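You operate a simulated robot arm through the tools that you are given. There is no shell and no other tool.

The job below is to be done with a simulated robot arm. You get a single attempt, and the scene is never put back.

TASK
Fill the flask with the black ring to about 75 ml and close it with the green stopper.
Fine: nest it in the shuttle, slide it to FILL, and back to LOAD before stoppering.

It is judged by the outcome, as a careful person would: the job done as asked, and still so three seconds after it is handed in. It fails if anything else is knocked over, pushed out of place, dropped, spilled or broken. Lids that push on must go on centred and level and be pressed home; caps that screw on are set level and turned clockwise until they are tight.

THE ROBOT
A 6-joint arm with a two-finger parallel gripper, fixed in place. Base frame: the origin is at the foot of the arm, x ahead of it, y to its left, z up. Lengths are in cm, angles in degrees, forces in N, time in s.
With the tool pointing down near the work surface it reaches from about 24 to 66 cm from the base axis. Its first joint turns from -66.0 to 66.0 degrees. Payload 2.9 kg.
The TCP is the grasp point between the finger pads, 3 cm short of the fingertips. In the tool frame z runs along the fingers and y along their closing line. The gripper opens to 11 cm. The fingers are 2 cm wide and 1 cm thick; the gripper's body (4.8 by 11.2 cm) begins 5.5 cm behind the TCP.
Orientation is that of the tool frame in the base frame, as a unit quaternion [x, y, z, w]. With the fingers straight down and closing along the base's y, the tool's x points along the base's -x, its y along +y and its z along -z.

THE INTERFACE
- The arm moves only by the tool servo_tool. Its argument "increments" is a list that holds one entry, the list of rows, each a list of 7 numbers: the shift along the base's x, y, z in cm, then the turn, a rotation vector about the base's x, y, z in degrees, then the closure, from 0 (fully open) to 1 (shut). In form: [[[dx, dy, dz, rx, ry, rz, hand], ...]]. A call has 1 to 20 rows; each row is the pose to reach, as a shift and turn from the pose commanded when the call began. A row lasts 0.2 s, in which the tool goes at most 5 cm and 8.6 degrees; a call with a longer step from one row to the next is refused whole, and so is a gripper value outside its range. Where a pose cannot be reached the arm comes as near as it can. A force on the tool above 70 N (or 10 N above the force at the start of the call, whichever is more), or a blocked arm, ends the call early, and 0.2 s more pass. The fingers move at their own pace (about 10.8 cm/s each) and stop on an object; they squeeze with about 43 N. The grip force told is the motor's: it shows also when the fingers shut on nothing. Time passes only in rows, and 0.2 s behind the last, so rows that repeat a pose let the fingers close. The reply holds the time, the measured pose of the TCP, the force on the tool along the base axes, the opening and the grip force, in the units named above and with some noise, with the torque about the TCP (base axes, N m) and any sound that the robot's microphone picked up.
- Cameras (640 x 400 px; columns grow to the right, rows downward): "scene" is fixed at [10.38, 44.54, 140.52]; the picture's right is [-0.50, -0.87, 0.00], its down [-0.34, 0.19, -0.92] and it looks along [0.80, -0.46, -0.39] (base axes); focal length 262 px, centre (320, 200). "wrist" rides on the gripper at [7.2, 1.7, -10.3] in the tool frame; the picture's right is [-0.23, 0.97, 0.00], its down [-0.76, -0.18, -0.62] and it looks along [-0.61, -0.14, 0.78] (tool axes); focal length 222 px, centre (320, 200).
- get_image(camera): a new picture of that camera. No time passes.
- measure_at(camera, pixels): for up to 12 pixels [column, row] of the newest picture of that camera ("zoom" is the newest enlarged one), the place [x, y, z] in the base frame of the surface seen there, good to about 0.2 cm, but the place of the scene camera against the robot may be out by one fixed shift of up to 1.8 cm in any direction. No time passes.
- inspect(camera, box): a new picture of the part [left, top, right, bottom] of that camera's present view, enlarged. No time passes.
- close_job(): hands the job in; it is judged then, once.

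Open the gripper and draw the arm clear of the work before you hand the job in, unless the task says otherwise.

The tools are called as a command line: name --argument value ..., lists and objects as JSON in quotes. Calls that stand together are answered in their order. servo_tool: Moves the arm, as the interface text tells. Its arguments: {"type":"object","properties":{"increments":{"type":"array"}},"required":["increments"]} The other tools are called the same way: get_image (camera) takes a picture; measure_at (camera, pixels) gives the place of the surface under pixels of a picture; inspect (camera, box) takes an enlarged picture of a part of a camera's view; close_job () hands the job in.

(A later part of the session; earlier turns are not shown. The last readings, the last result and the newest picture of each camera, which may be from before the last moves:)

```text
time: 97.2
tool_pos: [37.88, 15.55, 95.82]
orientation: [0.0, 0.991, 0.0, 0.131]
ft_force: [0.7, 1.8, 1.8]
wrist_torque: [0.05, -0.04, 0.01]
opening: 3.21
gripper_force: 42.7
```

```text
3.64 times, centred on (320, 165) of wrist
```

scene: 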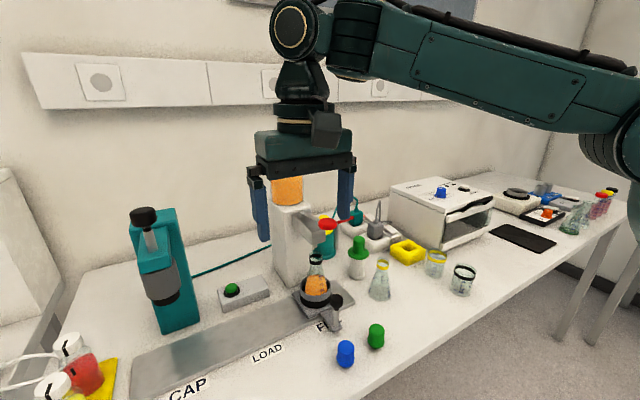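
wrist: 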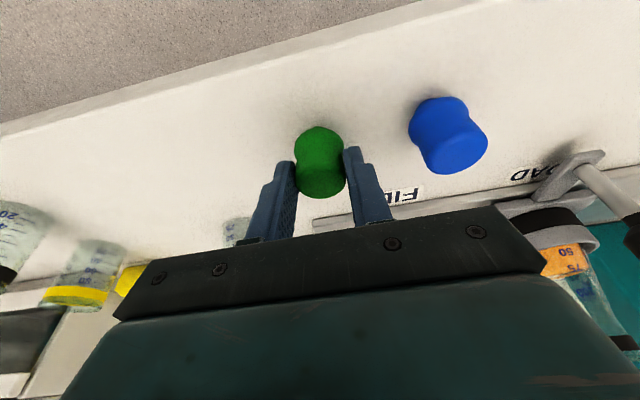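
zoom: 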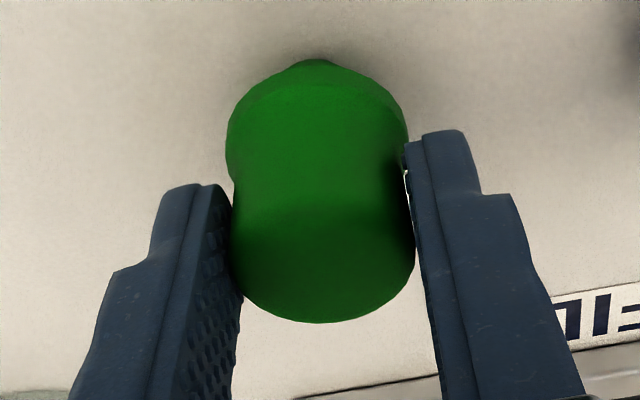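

Gripped at 3.2 cm. I lift a few cm and check that the stopper hangs upright.

servo_tool --increments '[[[0, 0, 0.5, 0, 0, 0, 0.82], [0, 0, 2, 0, 0, 0, 0.82], [0, 0, 4, 0, 0, 0, 0.82], [0, 0, 6, 0, 0, 0, 0.82], [0, 0, 6, 0, 0, 0, 0.82]]]'

inspect --camera "scene" --box '[325, 265, 405, 345]'

inspect --camera "wrist" --box '[270, 110, 370, 220]'

```text
time: 98.4
tool_pos: [37.81, 15.45, 101.63]
orientation: [-0.001, 0.991, -0.001, 0.132]
ft_force: [1.0, -0.7, -0.4]
wrist_torque: [0.01, 0.02, 0.01]
opening: 3.2
gripper_force: 43.1
```

```text
5.00 times, centred on (365, 305) of scene
```

zoom: 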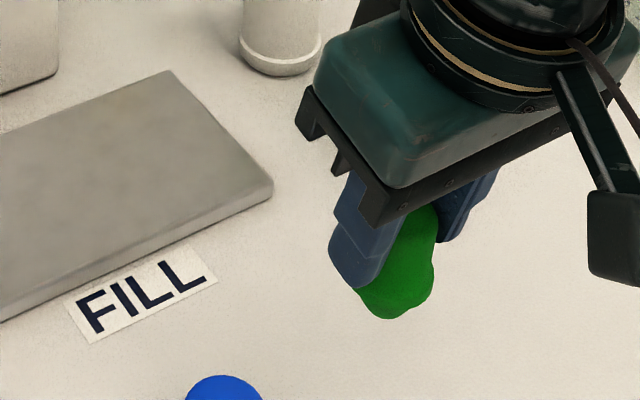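

```text
3.64 times, centred on (320, 165) of wrist
```

zoom: 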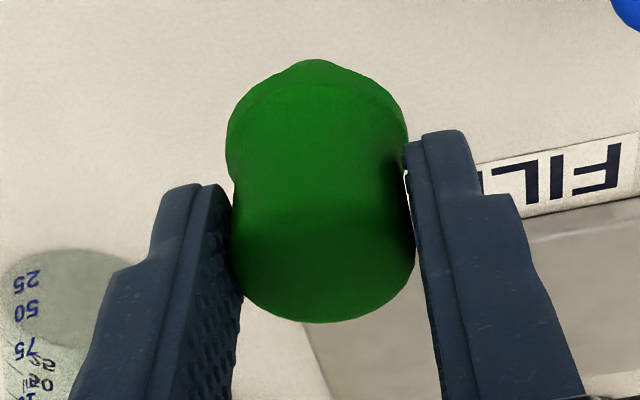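

The stopper hangs exactly as it stood, so it is upright with the tool at 15°. I raise it and carry it across in front, at z 113, to the LOAD station.

servo_tool --increments '[[[0, 0, 3, 0, 0, 0, 0.82], [0, 0, 6.5, 0, 0, 0, 0.82], [0, 0, 9.5, 0, 0, 0, 0.82], [0, 1.5, 11.5, 0, 0, 0, 0.82], [0, 5, 11.5, 0, 0, 0, 0.82], [0, 9, 11.5, 0, 0, 0, 0.82], [0, 13, 11.5, 0, 0, 0, 0.82], [0, 17, 11.5, 0, 0, 0, 0.82], [0, 19.5, 11.5, 0, 0, 0, 0.82], [0, 20.4, 11.5, 0, 0, 0, 0.82], [0, 20.4, 11.5, 0, 0, 0, 0.82]]]'

servo_tool --increments '[[[2.5, 0, 0, 0, 0, 0, 0.82], [5.5, 0, 0, 0, 0, 0, 0.82], [8.5, 0, 0, 0, 0, 0, 0.82], [10.5, 0, 0, 0, 0, 0, 0.82], [10.5, 0, 0, 0, 0, 0, 0.82]]]'

get_image --camera "wrist"

inspect --camera "scene" --box '[200, 200, 320, 340]'

```text
time: 100.8
tool_pos: [37.83, 35.86, 113.23]
orientation: [-0.001, 0.991, 0.0, 0.131]
ft_force: [-0.4, -0.8, -0.5]
wrist_torque: [0.01, 0.0, -0.01]
opening: 3.2
gripper_force: 43.1
```

```text
time: 102.0
tool_pos: [48.46, 35.95, 113.1]
orientation: [0.0, 0.991, -0.001, 0.131]
ft_force: [-0.6, 1.0, -0.1]
wrist_torque: [-0.01, -0.01, 0.01]
opening: 3.19
gripper_force: 42.7
```

```text
taken
```

wrist: 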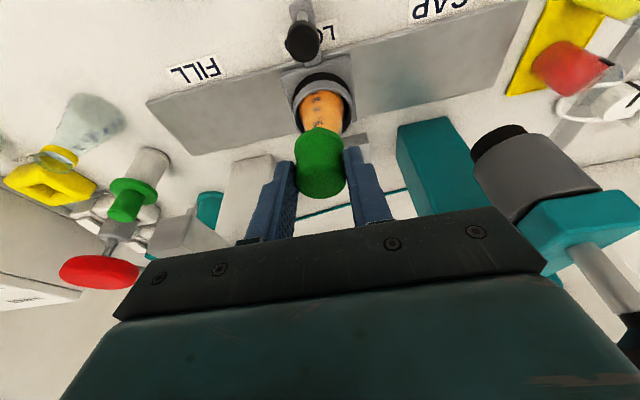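

```text
2.86 times, centred on (260, 270) of scene
```

zoom: 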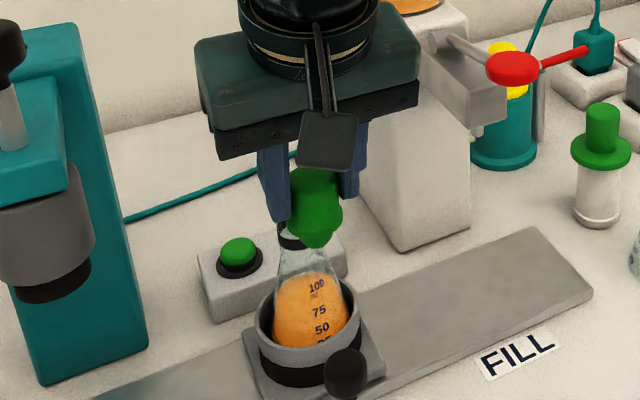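

All is clear and steady. I go forward over the flask mouth in two steps.

servo_tool --increments '[[[1.5, 0, 0, 0, 0, 0, 0.82], [3, 0, 0, 0, 0, 0, 0.82], [4.5, 0, 0, 0, 0, 0, 0.82], [5.3, 0, 0, 0, 0, 0, 0.82], [5.3, 0, 0, 0, 0, 0, 0.82]]]'

get_image --camera "wrist"

inspect --camera "scene" --box '[230, 210, 310, 310]'

inspect --camera "wrist" --box '[270, 50, 370, 200]'

```text
time: 103.2
tool_pos: [51.46, 35.84, 113.1]
orientation: [-0.001, 0.991, 0.0, 0.13]
ft_force: [-0.5, 0.5, -0.9]
wrist_torque: [-0.02, 0.01, -0.03]
opening: 3.2
gripper_force: 42.6
out of reach, approached as far as the arm can: row 3, 4, 5
```

```text
taken
```

wrist: 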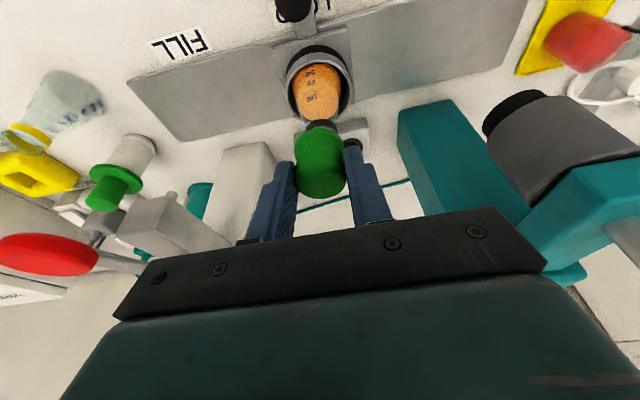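

```text
4.00 times, centred on (270, 260) of scene
```

zoom: 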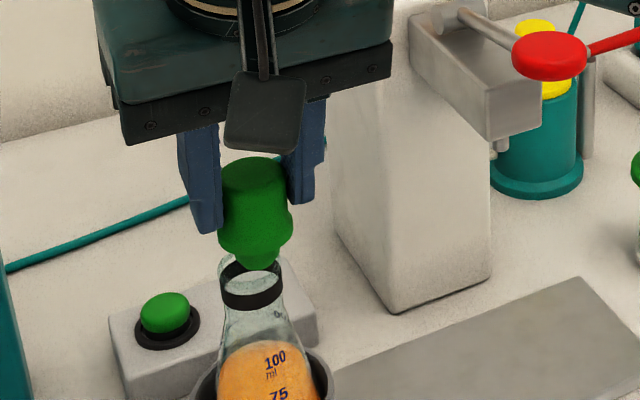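

```text
2.67 times, centred on (320, 125) of wrist
```

zoom: 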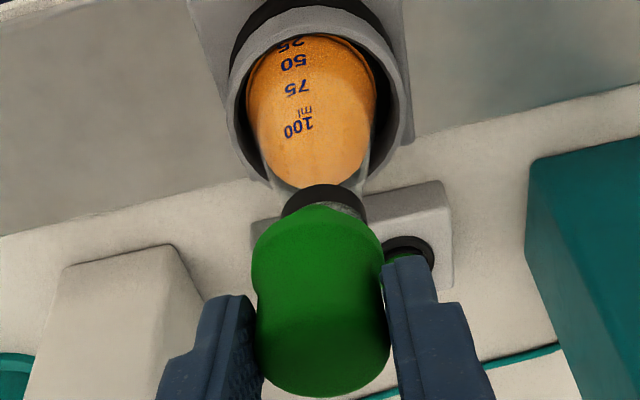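

The arm stopped at x=51.46, short of the mouth. I test a small step forward at the same height.

servo_tool --increments '[[[0.4, 0, 0, 0, 0, 0, 0.82], [0.8, 0, 0, 0, 0, 0, 0.82]]]'

```text
time: 103.8
tool_pos: [51.5, 35.82, 113.15]
orientation: [0.0, 0.991, 0.001, 0.131]
ft_force: [-0.6, 0.4, -0.7]
wrist_torque: [0.02, -0.01, -0.01]
opening: 3.21
gripper_force: 43.0
out of reach, approached as far as the arm can: row 1, 2
```

Still limited. I look at the arm's overall posture to understand what limits it.

get_image --camera "scene"

```text
taken
```

scene: 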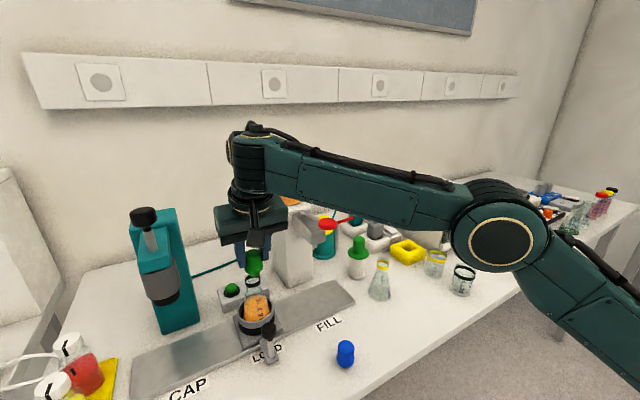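

I measure points on the arm itself (elbow, forearm, wrist) to work out its posture.

measure_at --camera "scene" --pixels '[[500, 245], [525, 235], [470, 235], [400, 205], [330, 190], [265, 165], [245, 140], [250, 190], [250, 215], [600, 310], [630, 360], [560, 280]]'

```text
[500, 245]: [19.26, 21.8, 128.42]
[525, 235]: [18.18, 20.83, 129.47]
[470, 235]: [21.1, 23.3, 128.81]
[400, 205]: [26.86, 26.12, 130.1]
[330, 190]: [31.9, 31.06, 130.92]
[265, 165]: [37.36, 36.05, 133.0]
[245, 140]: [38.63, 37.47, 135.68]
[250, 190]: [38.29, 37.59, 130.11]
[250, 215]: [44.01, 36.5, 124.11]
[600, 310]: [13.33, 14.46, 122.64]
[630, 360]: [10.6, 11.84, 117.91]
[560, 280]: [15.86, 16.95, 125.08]
```

The arm is not fully stretched here, so another joint limit seems to bind. I probe: lowering 1.3 cm (the plug stays about 1 cm above rim height), then a small step forward.

servo_tool --increments '[[[0, 0, -0.6, 0, 0, 0, 0.82], [0, 0, -1.3, 0, 0, 0, 0.82]]]'

servo_tool --increments '[[[0.3, 0, 0, 0, 0, 0, 0.82], [0.6, 0, 0, 0, 0, 0, 0.82]]]'

```text
time: 104.4
tool_pos: [51.39, 35.97, 111.81]
orientation: [0.0, 0.991, 0.0, 0.131]
ft_force: [-0.5, 0.7, -0.9]
wrist_torque: [0.0, -0.02, 0.0]
opening: 3.24
gripper_force: 42.8
```

```text
time: 105.0
tool_pos: [51.97, 35.83, 111.92]
orientation: [0.0, 0.991, -0.001, 0.131]
ft_force: [-0.3, -0.3, -0.5]
wrist_torque: [-0.05, 0.0, -0.01]
opening: 3.21
gripper_force: 43.0
```

That helped: x=51.97 at z 111.9. I probe a bit further.

servo_tool --increments '[[[0.3, 0, 0, 0, 0, 0, 0.82], [0.6, 0, 0, 0, 0, 0, 0.82]]]'

```text
time: 105.6
tool_pos: [52.59, 35.85, 111.86]
orientation: [-0.001, 0.991, 0.001, 0.131]
ft_force: [-0.8, -0.6, -0.6]
wrist_torque: [0.02, 0.01, 0.03]
opening: 3.17
gripper_force: 43.3
```

More room: 52.59 reached. I continue in small steps; the plug's bottom at z≈106 passes above the rim (104.9).

servo_tool --increments '[[[0.3, 0, 0, 0, 0, 0, 0.82], [0.6, 0, 0, 0, 0, 0, 0.82], [0.6, 0, 0, 0, 0, 0, 0.82]]]'

inspect --camera "scene" --box '[230, 220, 300, 300]'

inspect --camera "wrist" --box '[270, 50, 370, 200]'

```text
time: 106.4
tool_pos: [52.96, 35.87, 111.74]
orientation: [0.001, 0.991, 0.001, 0.131]
ft_force: [-0.7, -0.2, -1.0]
wrist_torque: [0.03, 0.02, 0.01]
opening: 3.18
gripper_force: 42.7
out of reach, approached as far as the arm can: row 1
```

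```text
5.00 times, centred on (265, 260) of scene
```

zoom: 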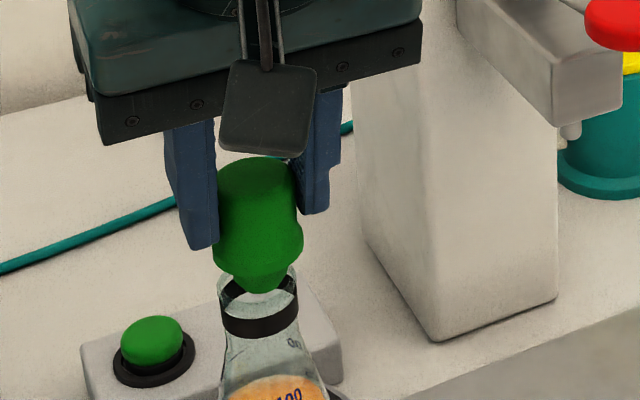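

```text
2.67 times, centred on (320, 125) of wrist
```

zoom: 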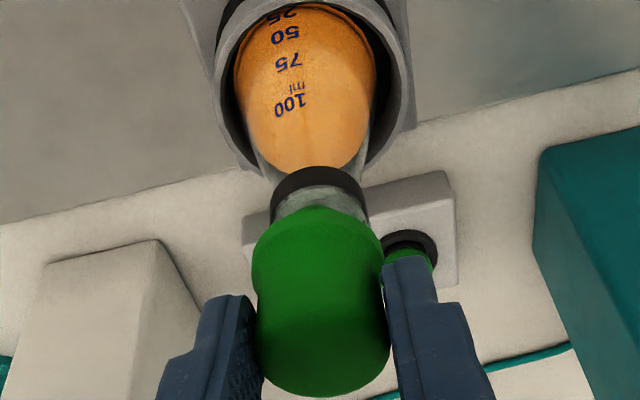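

Progress continues (x≈53.0), though flagged once. I keep stepping forward.

servo_tool --increments '[[[0.4, 0, 0, 0, 0, 0, 0.82], [0.8, 0, 0, 0, 0, 0, 0.82], [0.8, 0, 0, 0, 0, 0, 0.82]]]'

```text
time: 107.2
tool_pos: [52.94, 35.8, 111.65]
orientation: [0.0, 0.991, 0.001, 0.13]
ft_force: [0.1, -0.3, -0.4]
wrist_torque: [0.0, -0.01, 0.02]
opening: 3.22
gripper_force: 43.1
out of reach, approached as far as the arm can: row 1, 2, 3
```

The limit for this posture is x≈52.95. The 15° tilt is partly sideways to the arm's plane; turning the tool about the vertical by about 34° makes the tilt purely radial while the stopper stays upright. I back off first, then turn.

servo_tool --increments '[[[-0.5, 0, 0.3, 0, 0, 0, 0.82], [-2, -0.5, 1.2, 0, 0, 0, 0.82], [-4, -1.5, 1.3, 0, 0, 0, 0.82], [-4, -1.5, 1.3, 0, 0, 0, 0.82]]]'

servo_tool --increments '[[[0, 0, 0, 0, 0, 7, 0.82], [0, 0, 0, 0, 0, 14, 0.82], [0, 0, 0, 0, 0, 21, 0.82], [0, 0, 0, 0, 0, 28, 0.82], [0, 0, 0, 0, 0, 34, 0.82], [0, 0, 0, 0, 0, 34, 0.82]]]'

get_image --camera "wrist"

inspect --camera "scene" --box '[200, 180, 320, 320]'

```text
time: 108.2
tool_pos: [49.09, 34.24, 113.17]
orientation: [0.0, 0.991, -0.001, 0.131]
ft_force: [0.6, -0.1, -0.3]
wrist_torque: [-0.04, 0.04, 0.01]
opening: 3.19
gripper_force: 42.9
```

```text
time: 109.6
tool_pos: [49.1, 34.35, 113.07]
orientation: [-0.29, 0.948, 0.037, 0.126]
ft_force: [0.6, -0.8, -1.0]
wrist_torque: [0.0, -0.01, 0.02]
opening: 3.19
gripper_force: 43.3
```

```text
taken
```

wrist: 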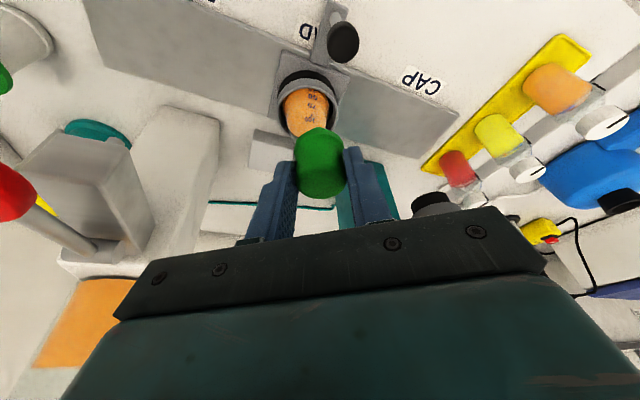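

```text
2.86 times, centred on (260, 250) of scene
```

zoom: 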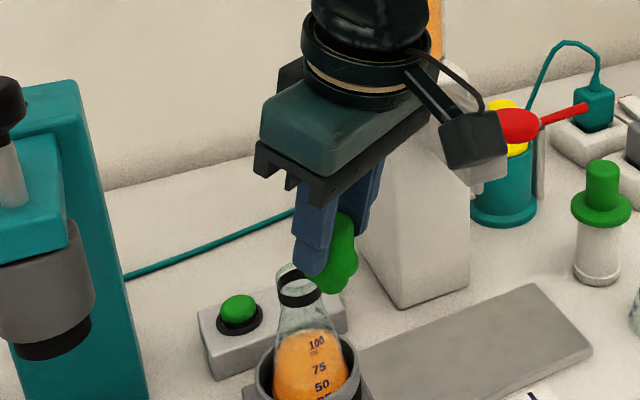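

The stopper is still upright in the scene view, and the tilt now points along the arm. I approach the mouth again in small steps, slightly lower.

servo_tool --increments '[[[1, 0.25, -0.3, 0, 0, 0, 0.82], [2, 0.5, -0.6, 0, 0, 0, 0.82], [3, 0.75, -0.9, 0, 0, 0, 0.82], [3, 0.75, -0.9, 0, 0, 0, 0.82]]]'

servo_tool --increments '[[[0.6, 0.15, 0, 0, 0, 0, 0.82], [1.2, 0.3, 0, 0, 0, 0, 0.82], [1.2, 0.3, 0, 0, 0, 0, 0.82]]]'

```text
time: 110.6
tool_pos: [51.93, 35.05, 112.21]
orientation: [-0.29, 0.948, 0.037, 0.126]
ft_force: [0.0, 0.4, -0.4]
wrist_torque: [0.02, -0.01, 0.02]
opening: 3.19
gripper_force: 43.4
```

```text
time: 111.4
tool_pos: [53.19, 35.27, 112.1]
orientation: [-0.29, 0.948, 0.037, 0.125]
ft_force: [0.1, 0.1, -0.3]
wrist_torque: [-0.01, -0.02, 0.01]
opening: 3.18
gripper_force: 43.3
```

No limit flagged at (53.2,35.3). I continue to over the mouth.

servo_tool --increments '[[[0.5, 0.13, 0, 0, 0, 0, 0.82], [1.0, 0.26, 0, 0, 0, 0, 0.82], [1.4, 0.38, 0, 0, 0, 0, 0.82], [1.4, 0.38, 0, 0, 0, 0, 0.82]]]'

get_image --camera "wrist"

inspect --camera "wrist" --box '[270, 60, 370, 200]'

inspect --camera "scene" --box '[230, 220, 300, 300]'

```text
time: 112.4
tool_pos: [54.77, 35.61, 112.22]
orientation: [-0.289, 0.948, 0.037, 0.126]
ft_force: [-0.1, -0.2, 0.1]
wrist_torque: [0.02, 0.0, -0.01]
opening: 3.17
gripper_force: 43.1
```

```text
taken
```

wrist: 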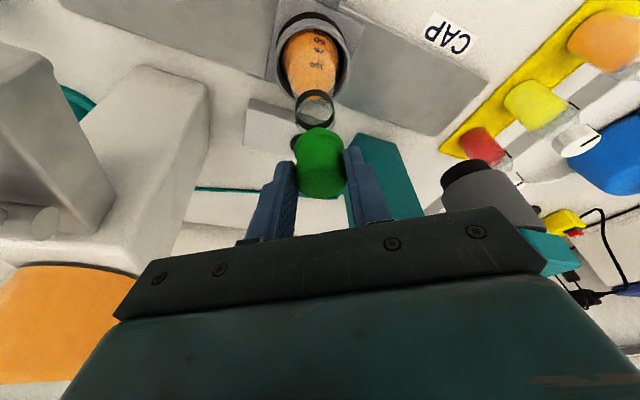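

```text
2.86 times, centred on (320, 130) of wrist
```

zoom: 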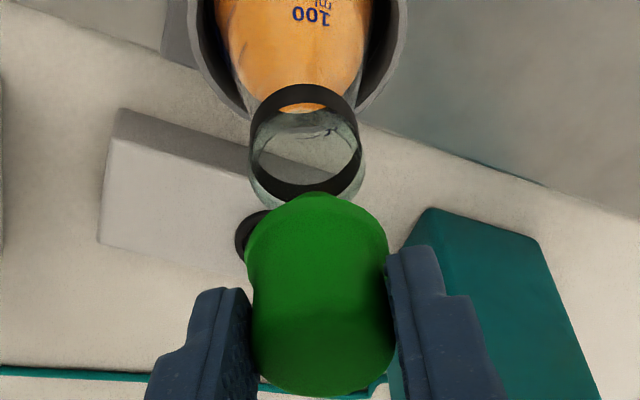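

```text
5.00 times, centred on (265, 260) of scene
```

zoom: 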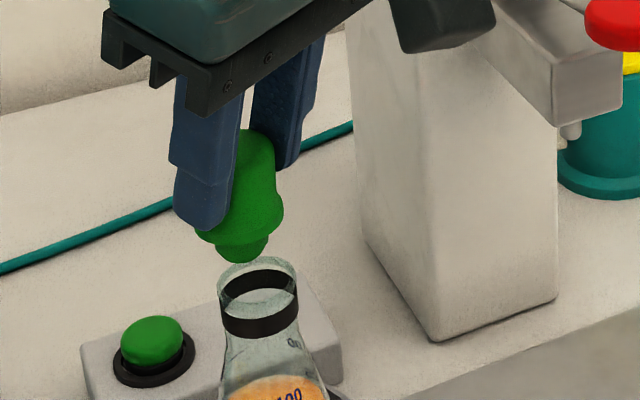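

Reach is no problem now. The mouth is clearly visible; I measure its rim for the exact centre, plus the stopper's flange edges.

inspect --camera "wrist" --box '[290, 82, 350, 142]'

measure_at --camera "zoom" --pixels '[[190, 180], [200, 120], [440, 170], [420, 110], [300, 60], [310, 270], [240, 250], [380, 250], [190, 210], [440, 200], [310, 90], [310, 285]]'

```text
6.67 times, centred on (320, 112) of wrist
```

zoom: 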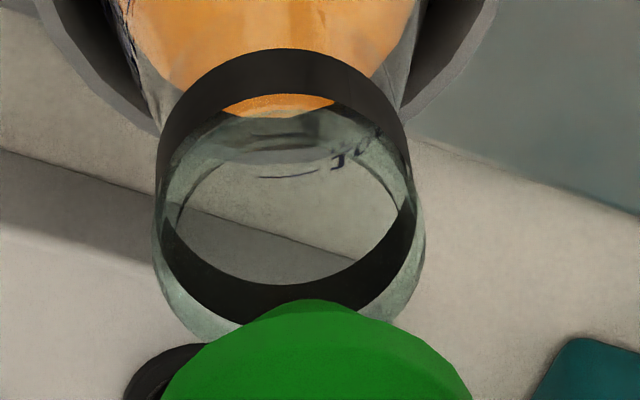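

```text
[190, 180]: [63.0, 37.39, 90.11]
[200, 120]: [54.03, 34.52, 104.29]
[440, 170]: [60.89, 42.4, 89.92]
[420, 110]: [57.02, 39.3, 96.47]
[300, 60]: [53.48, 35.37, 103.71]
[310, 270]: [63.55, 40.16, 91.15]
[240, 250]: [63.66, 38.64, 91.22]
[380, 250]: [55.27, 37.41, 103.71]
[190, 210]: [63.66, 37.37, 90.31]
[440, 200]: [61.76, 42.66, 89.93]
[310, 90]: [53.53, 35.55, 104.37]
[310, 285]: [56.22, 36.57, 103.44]
```

Both views suggest the stopper is about 0.2–0.4 cm too far in +y, and possibly slightly too far out. I correct partly, lower to about 0.5 cm above the rim, and compare again.

servo_tool --increments '[[[-0.1, -0.3, 0, 0, 0, 0, 0.82], [-0.1, -0.3, -0.4, 0, 0, 0, 0.82], [-0.1, -0.3, -0.8, 0, 0, 0, 0.82], [-0.1, -0.3, -0.8, 0, 0, 0, 0.82]]]'

inspect --camera "wrist" --box '[280, 80, 360, 205]'

inspect --camera "scene" --box '[240, 240, 280, 290]'

```text
time: 113.4
tool_pos: [54.64, 35.51, 111.37]
orientation: [-0.29, 0.948, 0.038, 0.126]
ft_force: [0.4, -0.2, -0.2]
wrist_torque: [0.0, -0.02, -0.02]
opening: 3.18
gripper_force: 42.8
```

```text
3.20 times, centred on (320, 142) of wrist
```

zoom: 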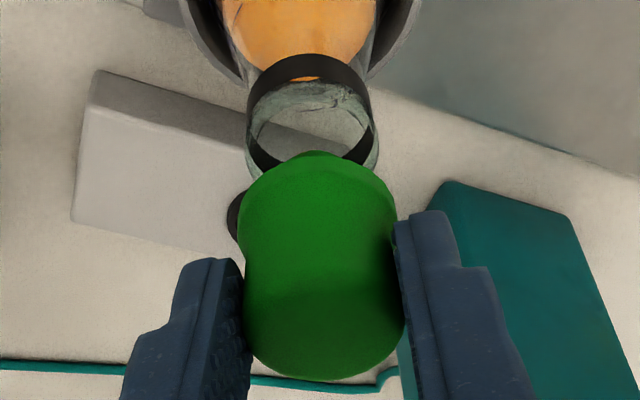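

```text
8.00 times, centred on (260, 265) of scene
```

zoom: 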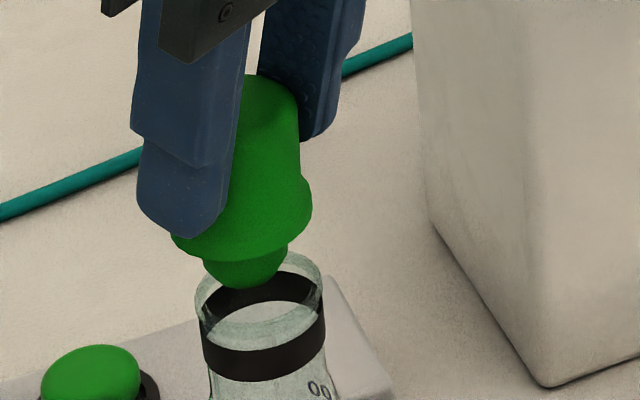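

I measure the stopper's plug and flange and the mouth in both views, for a relative position.

measure_at --camera "zoom" --pixels '[[245, 275], [210, 270], [282, 262], [245, 286], [245, 255], [180, 240], [308, 215], [262, 365], [206, 350], [322, 335], [262, 290], [300, 255]]'

inspect --camera "wrist" --box '[280, 80, 360, 205]'

measure_at --camera "zoom" --pixels '[[318, 155], [240, 220], [395, 215], [318, 200], [318, 250], [318, 300], [318, 350], [250, 340], [395, 320], [300, 62], [300, 72], [255, 160]]'

```text
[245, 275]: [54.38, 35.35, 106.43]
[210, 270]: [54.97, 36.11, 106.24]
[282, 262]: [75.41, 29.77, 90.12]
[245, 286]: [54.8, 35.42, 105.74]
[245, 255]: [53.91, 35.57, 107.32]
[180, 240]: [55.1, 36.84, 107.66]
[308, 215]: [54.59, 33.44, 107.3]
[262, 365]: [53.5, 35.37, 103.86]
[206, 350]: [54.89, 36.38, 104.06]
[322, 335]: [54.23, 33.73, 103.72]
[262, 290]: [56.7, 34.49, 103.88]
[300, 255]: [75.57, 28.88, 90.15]
```

```text
3.20 times, centred on (320, 142) of wrist
```

zoom: 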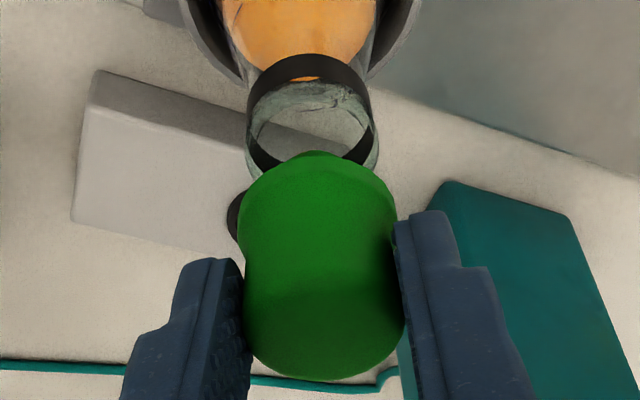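

```text
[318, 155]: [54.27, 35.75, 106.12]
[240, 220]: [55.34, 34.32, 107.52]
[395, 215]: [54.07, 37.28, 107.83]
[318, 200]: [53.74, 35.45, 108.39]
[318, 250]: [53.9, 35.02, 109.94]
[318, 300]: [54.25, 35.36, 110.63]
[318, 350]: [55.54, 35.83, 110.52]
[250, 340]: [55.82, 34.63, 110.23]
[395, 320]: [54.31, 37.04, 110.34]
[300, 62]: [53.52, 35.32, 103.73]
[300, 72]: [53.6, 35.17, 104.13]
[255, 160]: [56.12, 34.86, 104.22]
```

The estimates of the offset are all within about 0.2 cm. I make a small correction and lower until the plug's end is at rim height, then look again.

servo_tool --increments '[[[-0.1, -0.08, -0.3, 0, 0, 0, 0.82], [-0.1, -0.08, -0.7, 0, 0, 0, 0.82], [-0.1, -0.08, -0.7, 0, 0, 0, 0.82]]]'

inspect --camera "wrist" --box '[280, 80, 360, 205]'

inspect --camera "scene" --box '[240, 240, 280, 290]'

```text
time: 114.2
tool_pos: [54.42, 35.49, 110.58]
orientation: [-0.29, 0.948, 0.038, 0.126]
ft_force: [-0.2, 0.2, 0.8]
wrist_torque: [0.02, 0.0, -0.02]
opening: 3.18
gripper_force: 43.1
```

```text
3.20 times, centred on (320, 142) of wrist
```

zoom: 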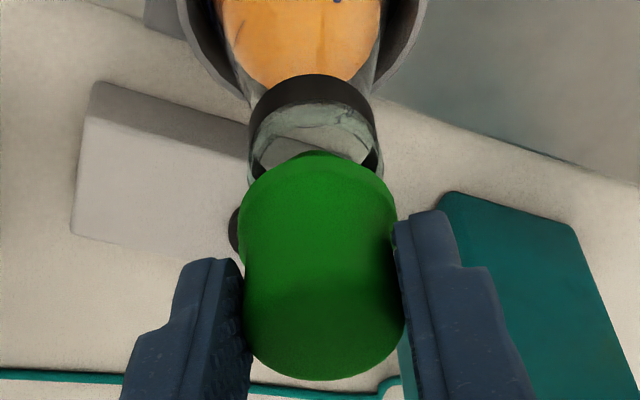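

```text
8.00 times, centred on (260, 265) of scene
```

zoom: 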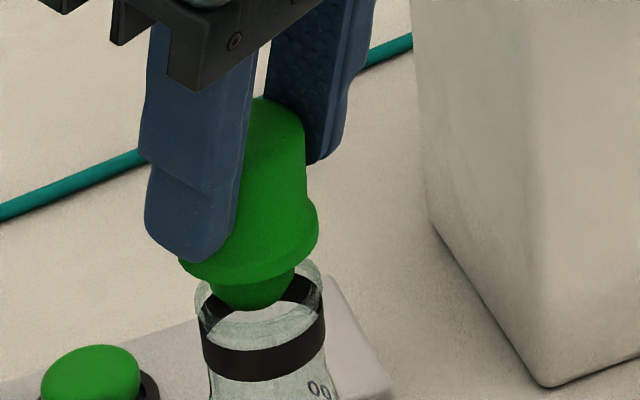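

The plug's end is now at rim height and inside the mouth's outline, about 0.15 cm off. I correct by (−0.07,−0.09) and lower slowly while watching the force.

servo_tool --increments '[[[-0.07, -0.09, -0.1, 0, 0, 0, 0.82], [-0.07, -0.09, -0.3, 0, 0, 0, 0.82], [-0.07, -0.09, -0.5, 0, 0, 0, 0.82], [-0.07, -0.09, -0.5, 0, 0, 0, 0.82]]]'

inspect --camera "wrist" --box '[280, 80, 360, 205]'

inspect --camera "scene" --box '[240, 240, 280, 290]'

```text
time: 115.2
tool_pos: [54.34, 35.27, 110.12]
orientation: [-0.29, 0.948, 0.038, 0.125]
ft_force: [-0.4, 0.4, -1.1]
wrist_torque: [0.01, 0.01, 0.0]
opening: 3.2
gripper_force: 43.4
```

```text
3.20 times, centred on (320, 142) of wrist
```

zoom: 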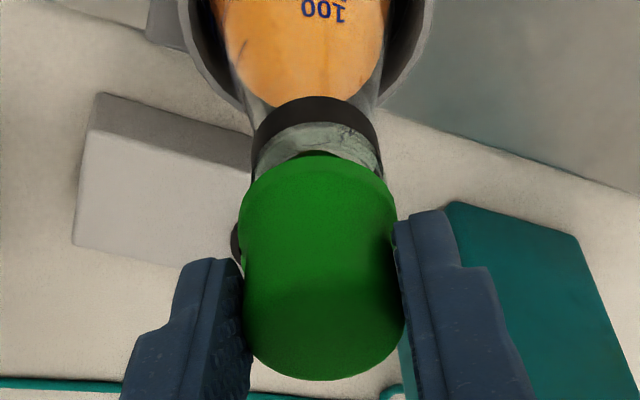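

```text
8.00 times, centred on (260, 265) of scene
```

zoom: 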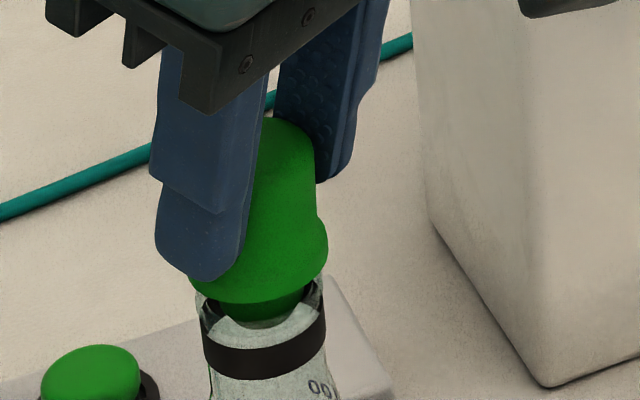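

Now the stopper is centred over the mouth in both views (wrist 317 vs 317, scene 258–260). I keep lowering with force checks.

servo_tool --increments '[[[0, 0, -0.2, 0, 0, 0, 0.82], [0, 0, -0.4, 0, 0, 0, 0.82], [0, 0, -0.4, 0, 0, 0, 0.82]]]'

inspect --camera "scene" --box '[240, 240, 280, 290]'

```text
time: 116.0
tool_pos: [54.36, 35.25, 109.73]
orientation: [-0.29, 0.948, 0.038, 0.126]
ft_force: [0.0, 0.3, 0.1]
wrist_torque: [0.01, 0.01, 0.0]
opening: 3.18
gripper_force: 43.0
```

```text
8.00 times, centred on (260, 265) of scene
```

zoom: 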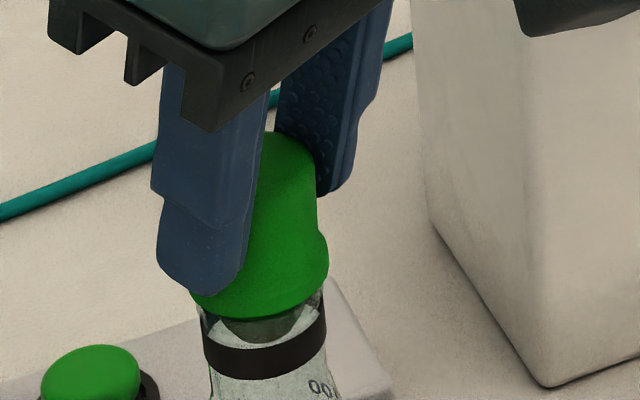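

No contact yet; the flange is a few mm above the rim. I continue down in small steps.

servo_tool --increments '[[[0, 0, -0.15, 0, 0, 0, 0.82], [0, 0, -0.3, 0, 0, 0, 0.82], [0, 0, -0.3, 0, 0, 0, 0.82]]]'

inspect --camera "scene" --box '[240, 240, 280, 290]'

inspect --camera "wrist" --box '[280, 80, 360, 205]'

```text
time: 116.8
tool_pos: [54.5, 35.31, 109.49]
orientation: [-0.289, 0.948, 0.038, 0.127]
ft_force: [0.3, 0.2, 1.8]
wrist_torque: [-0.03, -0.08, 0.01]
opening: 3.17
gripper_force: 42.7
```

```text
8.00 times, centred on (260, 265) of scene
```

zoom: 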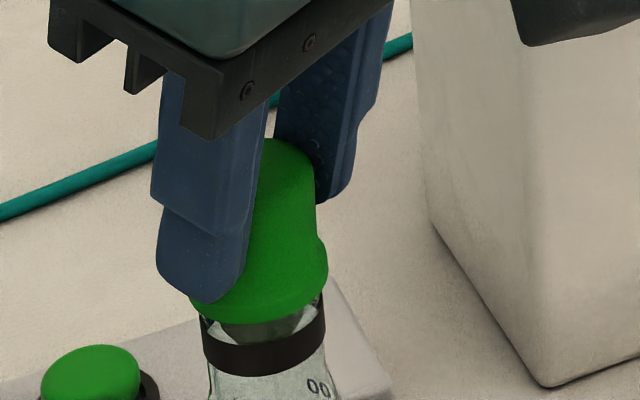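

```text
3.20 times, centred on (320, 142) of wrist
```

zoom: 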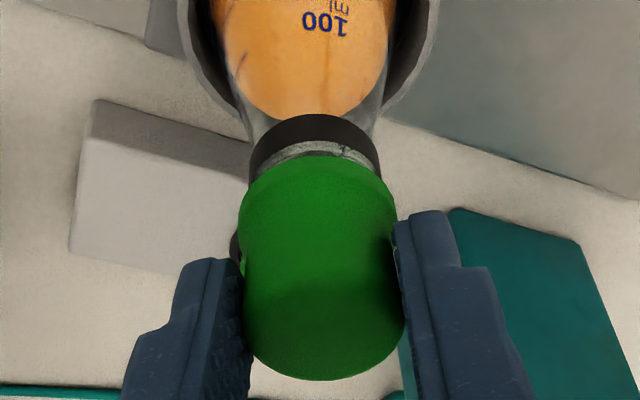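

A first slight contact (1.8 N). The flange still seems a few mm above the rim, so I press further gently.

servo_tool --increments '[[[0, 0, -0.1, 0, 0, 0, 0.82], [0, 0, -0.2, 0, 0, 0, 0.82], [0, 0, -0.2, 0, 0, 0, 0.82]]]'

inspect --camera "scene" --box '[240, 240, 280, 290]'

inspect --camera "wrist" --box '[280, 80, 360, 205]'

```text
time: 117.6
tool_pos: [54.29, 35.24, 109.47]
orientation: [-0.291, 0.948, 0.037, 0.128]
ft_force: [-1.6, 1.6, 16.0]
wrist_torque: [-0.17, -0.06, 0.02]
opening: 3.22
gripper_force: 43.2
```

```text
8.00 times, centred on (260, 265) of scene
```

zoom: 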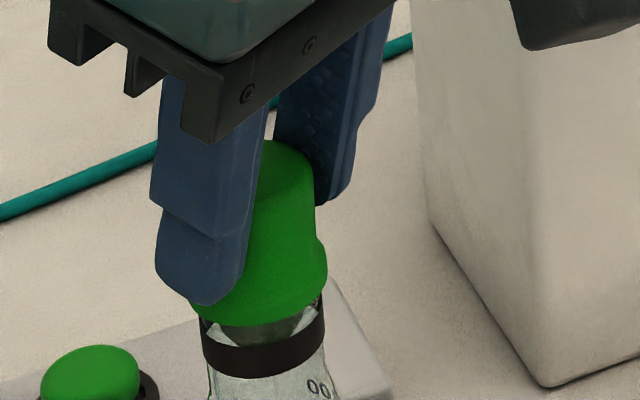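

```text
3.20 times, centred on (320, 142) of wrist
```

zoom: 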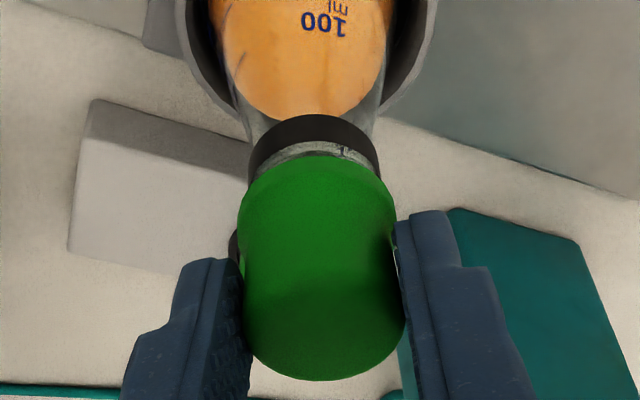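

16 N of resistance with the flange about 2 mm above the rim: the plug is entering its tight part. I press on in small steps to seat it.

servo_tool --increments '[[[0, 0, -0.15, 0, 0, 0, 0.82], [0, 0, -0.3, 0, 0, 0, 0.82], [0, 0, -0.3, 0, 0, 0, 0.82]]]'

inspect --camera "scene" --box '[240, 240, 280, 290]'

inspect --camera "wrist" --box '[280, 80, 360, 205]'

```text
time: 118.4
tool_pos: [54.28, 35.35, 109.47]
orientation: [-0.29, 0.947, 0.039, 0.131]
ft_force: [-7.8, 2.6, 29.8]
wrist_torque: [-0.02, 0.27, 0.06]
opening: 3.19
gripper_force: 43.1
```

```text
8.00 times, centred on (260, 265) of scene
```

zoom: 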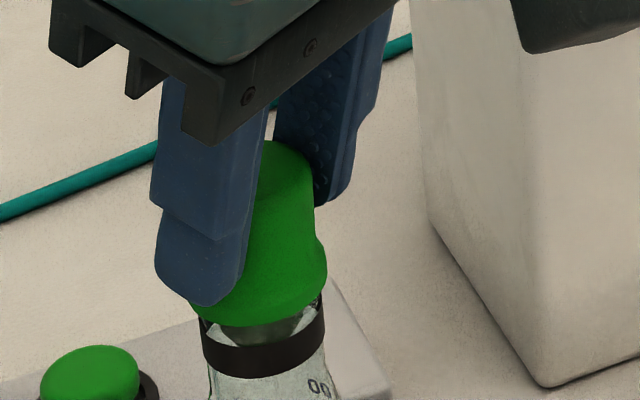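

```text
3.20 times, centred on (320, 142) of wrist
```

zoom: 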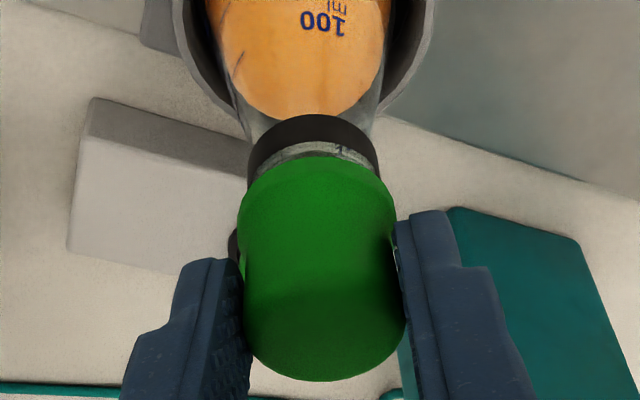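

Now 30 N and no more motion. I measure the flange's lower edge and the glass just below to see whether it is seated.

inspect --camera "scene" --box '[246, 262, 274, 286]'

measure_at --camera "zoom" --pixels '[[300, 230], [300, 260], [300, 275], [300, 285], [300, 300], [300, 330], [300, 360], [180, 230], [440, 210], [440, 180], [300, 200], [420, 250]]'

inspect --camera "wrist" --box '[295, 110, 345, 150]'

```text
16.00 times, centred on (260, 274) of scene
```

zoom: 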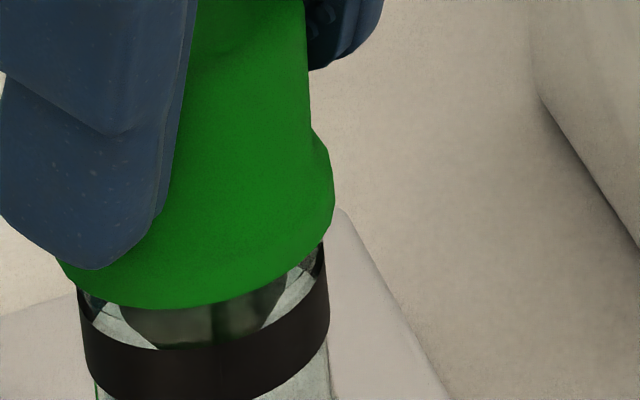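

```text
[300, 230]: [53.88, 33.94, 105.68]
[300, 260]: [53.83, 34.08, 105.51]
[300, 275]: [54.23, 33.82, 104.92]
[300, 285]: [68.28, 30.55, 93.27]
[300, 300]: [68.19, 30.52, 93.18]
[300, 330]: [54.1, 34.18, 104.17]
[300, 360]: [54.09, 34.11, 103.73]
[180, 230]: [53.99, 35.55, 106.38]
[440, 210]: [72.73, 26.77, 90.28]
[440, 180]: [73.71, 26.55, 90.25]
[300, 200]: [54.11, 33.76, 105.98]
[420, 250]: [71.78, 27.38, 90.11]
```

```text
10.00 times, centred on (320, 130) of wrist
```

zoom: 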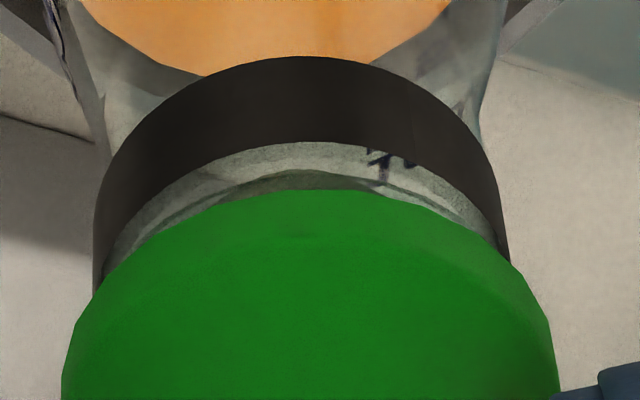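

The visible glass band above the black ring (about 0.7 cm tall) matches the flange sitting at the rim. To be sure it is pressed home I push a little harder and listen.

servo_tool --increments '[[[0, 0, -0.15, 0, 0, 0, 0.82], [0, 0, -0.3, 0, 0, 0, 0.82], [0, 0, -0.3, 0, 0, 0, 0.82]]]'

inspect --camera "scene" --box '[246, 262, 274, 286]'

inspect --camera "wrist" --box '[280, 80, 360, 205]'

```text
time: 119.2
tool_pos: [54.37, 35.32, 109.43]
orientation: [-0.291, 0.947, 0.04, 0.132]
ft_force: [-10.6, 0.2, 38.2]
wrist_torque: [0.05, 0.41, 0.05]
opening: 3.17
gripper_force: 42.7
```

```text
16.00 times, centred on (260, 274) of scene
```

zoom: 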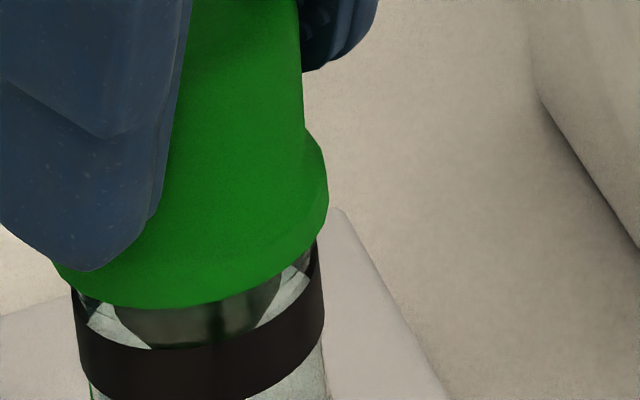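

```text
3.20 times, centred on (320, 142) of wrist
```

zoom: 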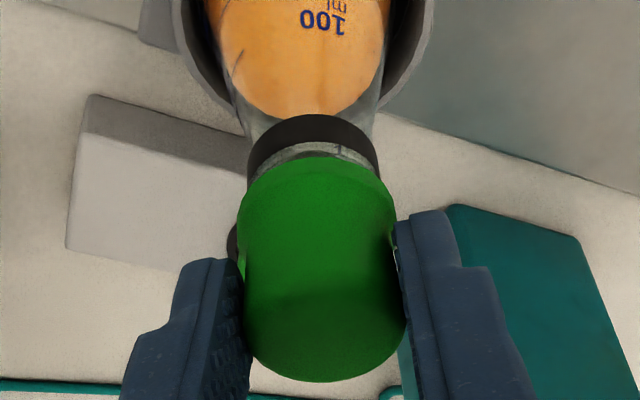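

38 N with no further sinking, but a side force is building up. I relieve the load, and will then release and inspect the seat from the side.

servo_tool --increments '[[[0, 0, 0.2, 0, 0, 0, 0.82], [0, 0, 0.4, 0, 0, 0, 0.82], [0, 0, 0.6, 0, 0, 0, 0.82], [0, 0, 0.6, 0, 0, 0, 0.82]]]'

```text
time: 120.2
tool_pos: [54.4, 35.28, 109.53]
orientation: [-0.29, 0.948, 0.038, 0.127]
ft_force: [3.0, 2.0, 16.3]
wrist_torque: [0.39, -0.97, 0.06]
opening: 3.18
gripper_force: 42.8
```

servo_tool --increments '[[[0, 0, 0.1, 0, 0, 0, 0.82], [0, 0, 0.2, 0, 0, 0, 0.82], [0, 0, 0.2, 0, 0, 0, 0.82]]]'

inspect --camera "scene" --box '[240, 240, 280, 290]'

```text
time: 121.0
tool_pos: [54.25, 35.21, 109.37]
orientation: [-0.29, 0.948, 0.038, 0.125]
ft_force: [3.6, 1.4, 7.9]
wrist_torque: [0.17, -0.26, 0.04]
opening: 3.19
gripper_force: 42.6
```

```text
8.00 times, centred on (260, 265) of scene
```

zoom: 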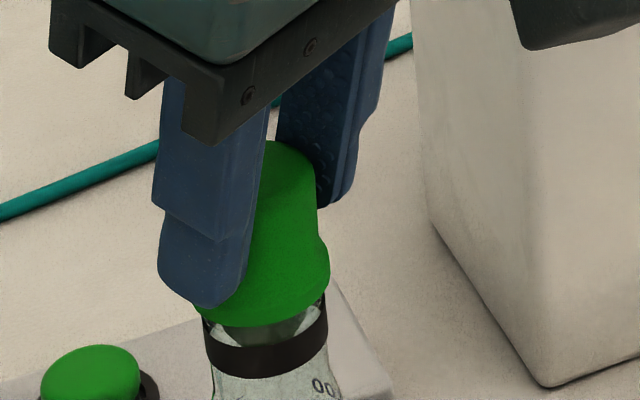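

The load is down to 8 N. I ease slightly more and open the fingers gently.

servo_tool --increments '[[[0, 0, 0.07, 0, 0, 0, 0.82], [0, 0, 0.07, 0, 0, 0, 0.7], [0, 0, 0.07, 0, 0, 0, 0.66], [0, 0, 0.07, 0, 0, 0, 0.6], [0, 0, 0.07, 0, 0, 0, 0.5], [0, 0, 0.07, 0, 0, 0, 0.5]]]'

inspect --camera "scene" --box '[240, 240, 280, 290]'

get_image --camera "wrist"

```text
time: 122.4
tool_pos: [54.43, 35.2, 109.58]
orientation: [-0.289, 0.948, 0.038, 0.126]
ft_force: [-0.2, -0.4, 0.3]
wrist_torque: [0.0, -0.01, 0.02]
opening: 5.48
gripper_force: 0.1
```

```text
8.00 times, centred on (260, 265) of scene
```

zoom: 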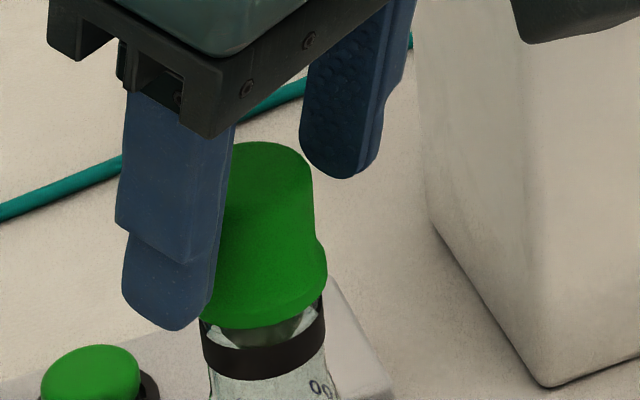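

```text
taken
```

wrist: 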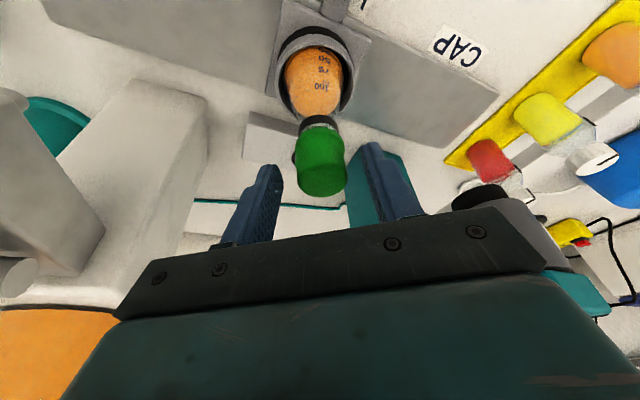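

The stopper stays upright on the flask. I open wider and withdraw along the tool's own direction, clear of the stopper and the lever.

servo_tool --increments '[[[0, 0, 0, 0, 0, 0, 0.3], [0, 0, 0, 0, 0, 0, 0.3], [-0.8, -0.55, 0.1, 0, 0, 0, 0.3], [-2.5, -1.7, 0.5, 0, 0, 0, 0.3], [-4.5, -2.6, 1.5, 0, 0, 0, 0.3], [-8, -2.0, 2.5, 0, 0, 0, 0.3], [-12, -1, 3, 0, 0, 0, 0.3], [-12, -1, 3, 0, 0, 0, 0.3]]]'

servo_tool --increments '[[[0, 0, 0, 0, 0, -7, 0.3], [0, 0.3, 0, 0, 0, -14, 0.3], [0, 0.6, 0, 0, 0, -21, 0.3], [0, 0.9, 0, 0, 0, -28, 0.3], [0, 1.2, 0, 0, 0, -34, 0.3], [0, 1.2, 0, 0, 0, -34, 0.3]]]'

get_image --camera "wrist"

inspect --camera "scene" --box '[220, 220, 310, 350]'

```text
time: 124.2
tool_pos: [42.31, 34.33, 112.35]
orientation: [-0.29, 0.948, 0.038, 0.126]
ft_force: [0.7, -0.3, 0.5]
wrist_torque: [-0.01, 0.02, 0.02]
opening: 7.7
gripper_force: 0.1
```

```text
time: 125.6
tool_pos: [42.38, 35.57, 112.52]
orientation: [0.001, 0.991, -0.001, 0.131]
ft_force: [0.5, 0.2, 1.2]
wrist_torque: [0.0, 0.01, -0.01]
opening: 7.7
gripper_force: 0.2
```

```text
taken
```

wrist: 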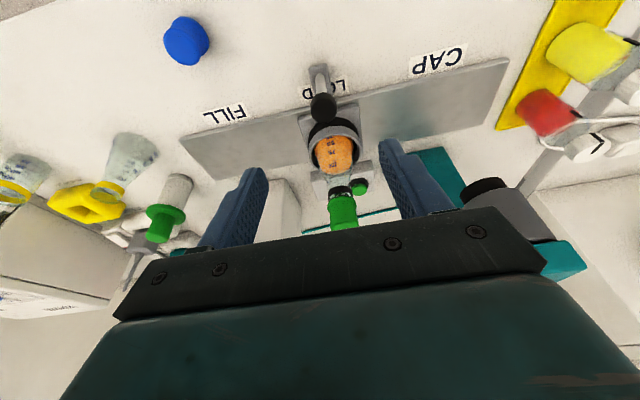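

```text
3.08 times, centred on (265, 285) of scene
```

zoom: 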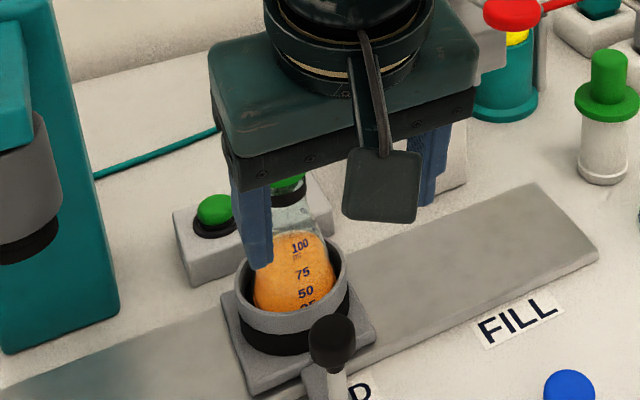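

Now I tilt to 45° in front of the station to view the stopper's seat from the side.

servo_tool --increments '[[[-1, 0.2, -1, 0, -7.5, 0, 0.3], [-2, 0.3, -2.5, 0, -15, 0, 0.2], [-3, 0.3, -4, 0, -22.5, 0, 0.1], [-4, 0.3, -5.5, 0, -30, 0, 0], [-4, 0.3, -5.5, 0, -30, 0, 0]]]'

get_image --camera "wrist"

inspect --camera "wrist" --box '[300, 120, 370, 225]'

```text
time: 126.8
tool_pos: [38.52, 35.71, 106.99]
orientation: [0.001, 0.923, -0.001, 0.384]
ft_force: [0.0, 0.5, -0.6]
wrist_torque: [-0.03, -0.02, 0.02]
opening: 11.01
gripper_force: 0.0
```

```text
taken
```

wrist: 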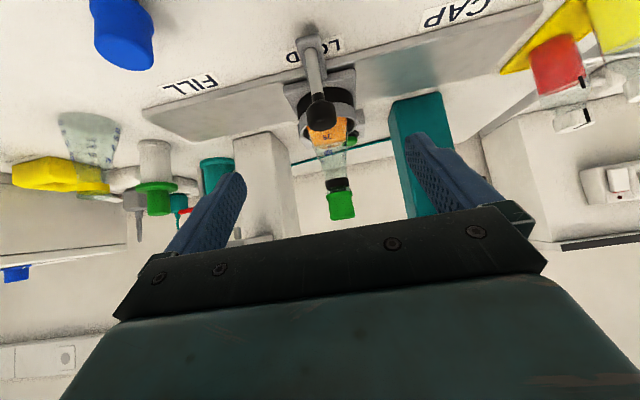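

```text
3.81 times, centred on (335, 172) of wrist
```

zoom: 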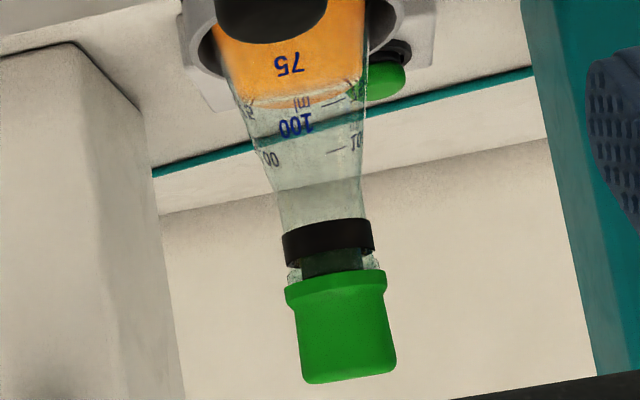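

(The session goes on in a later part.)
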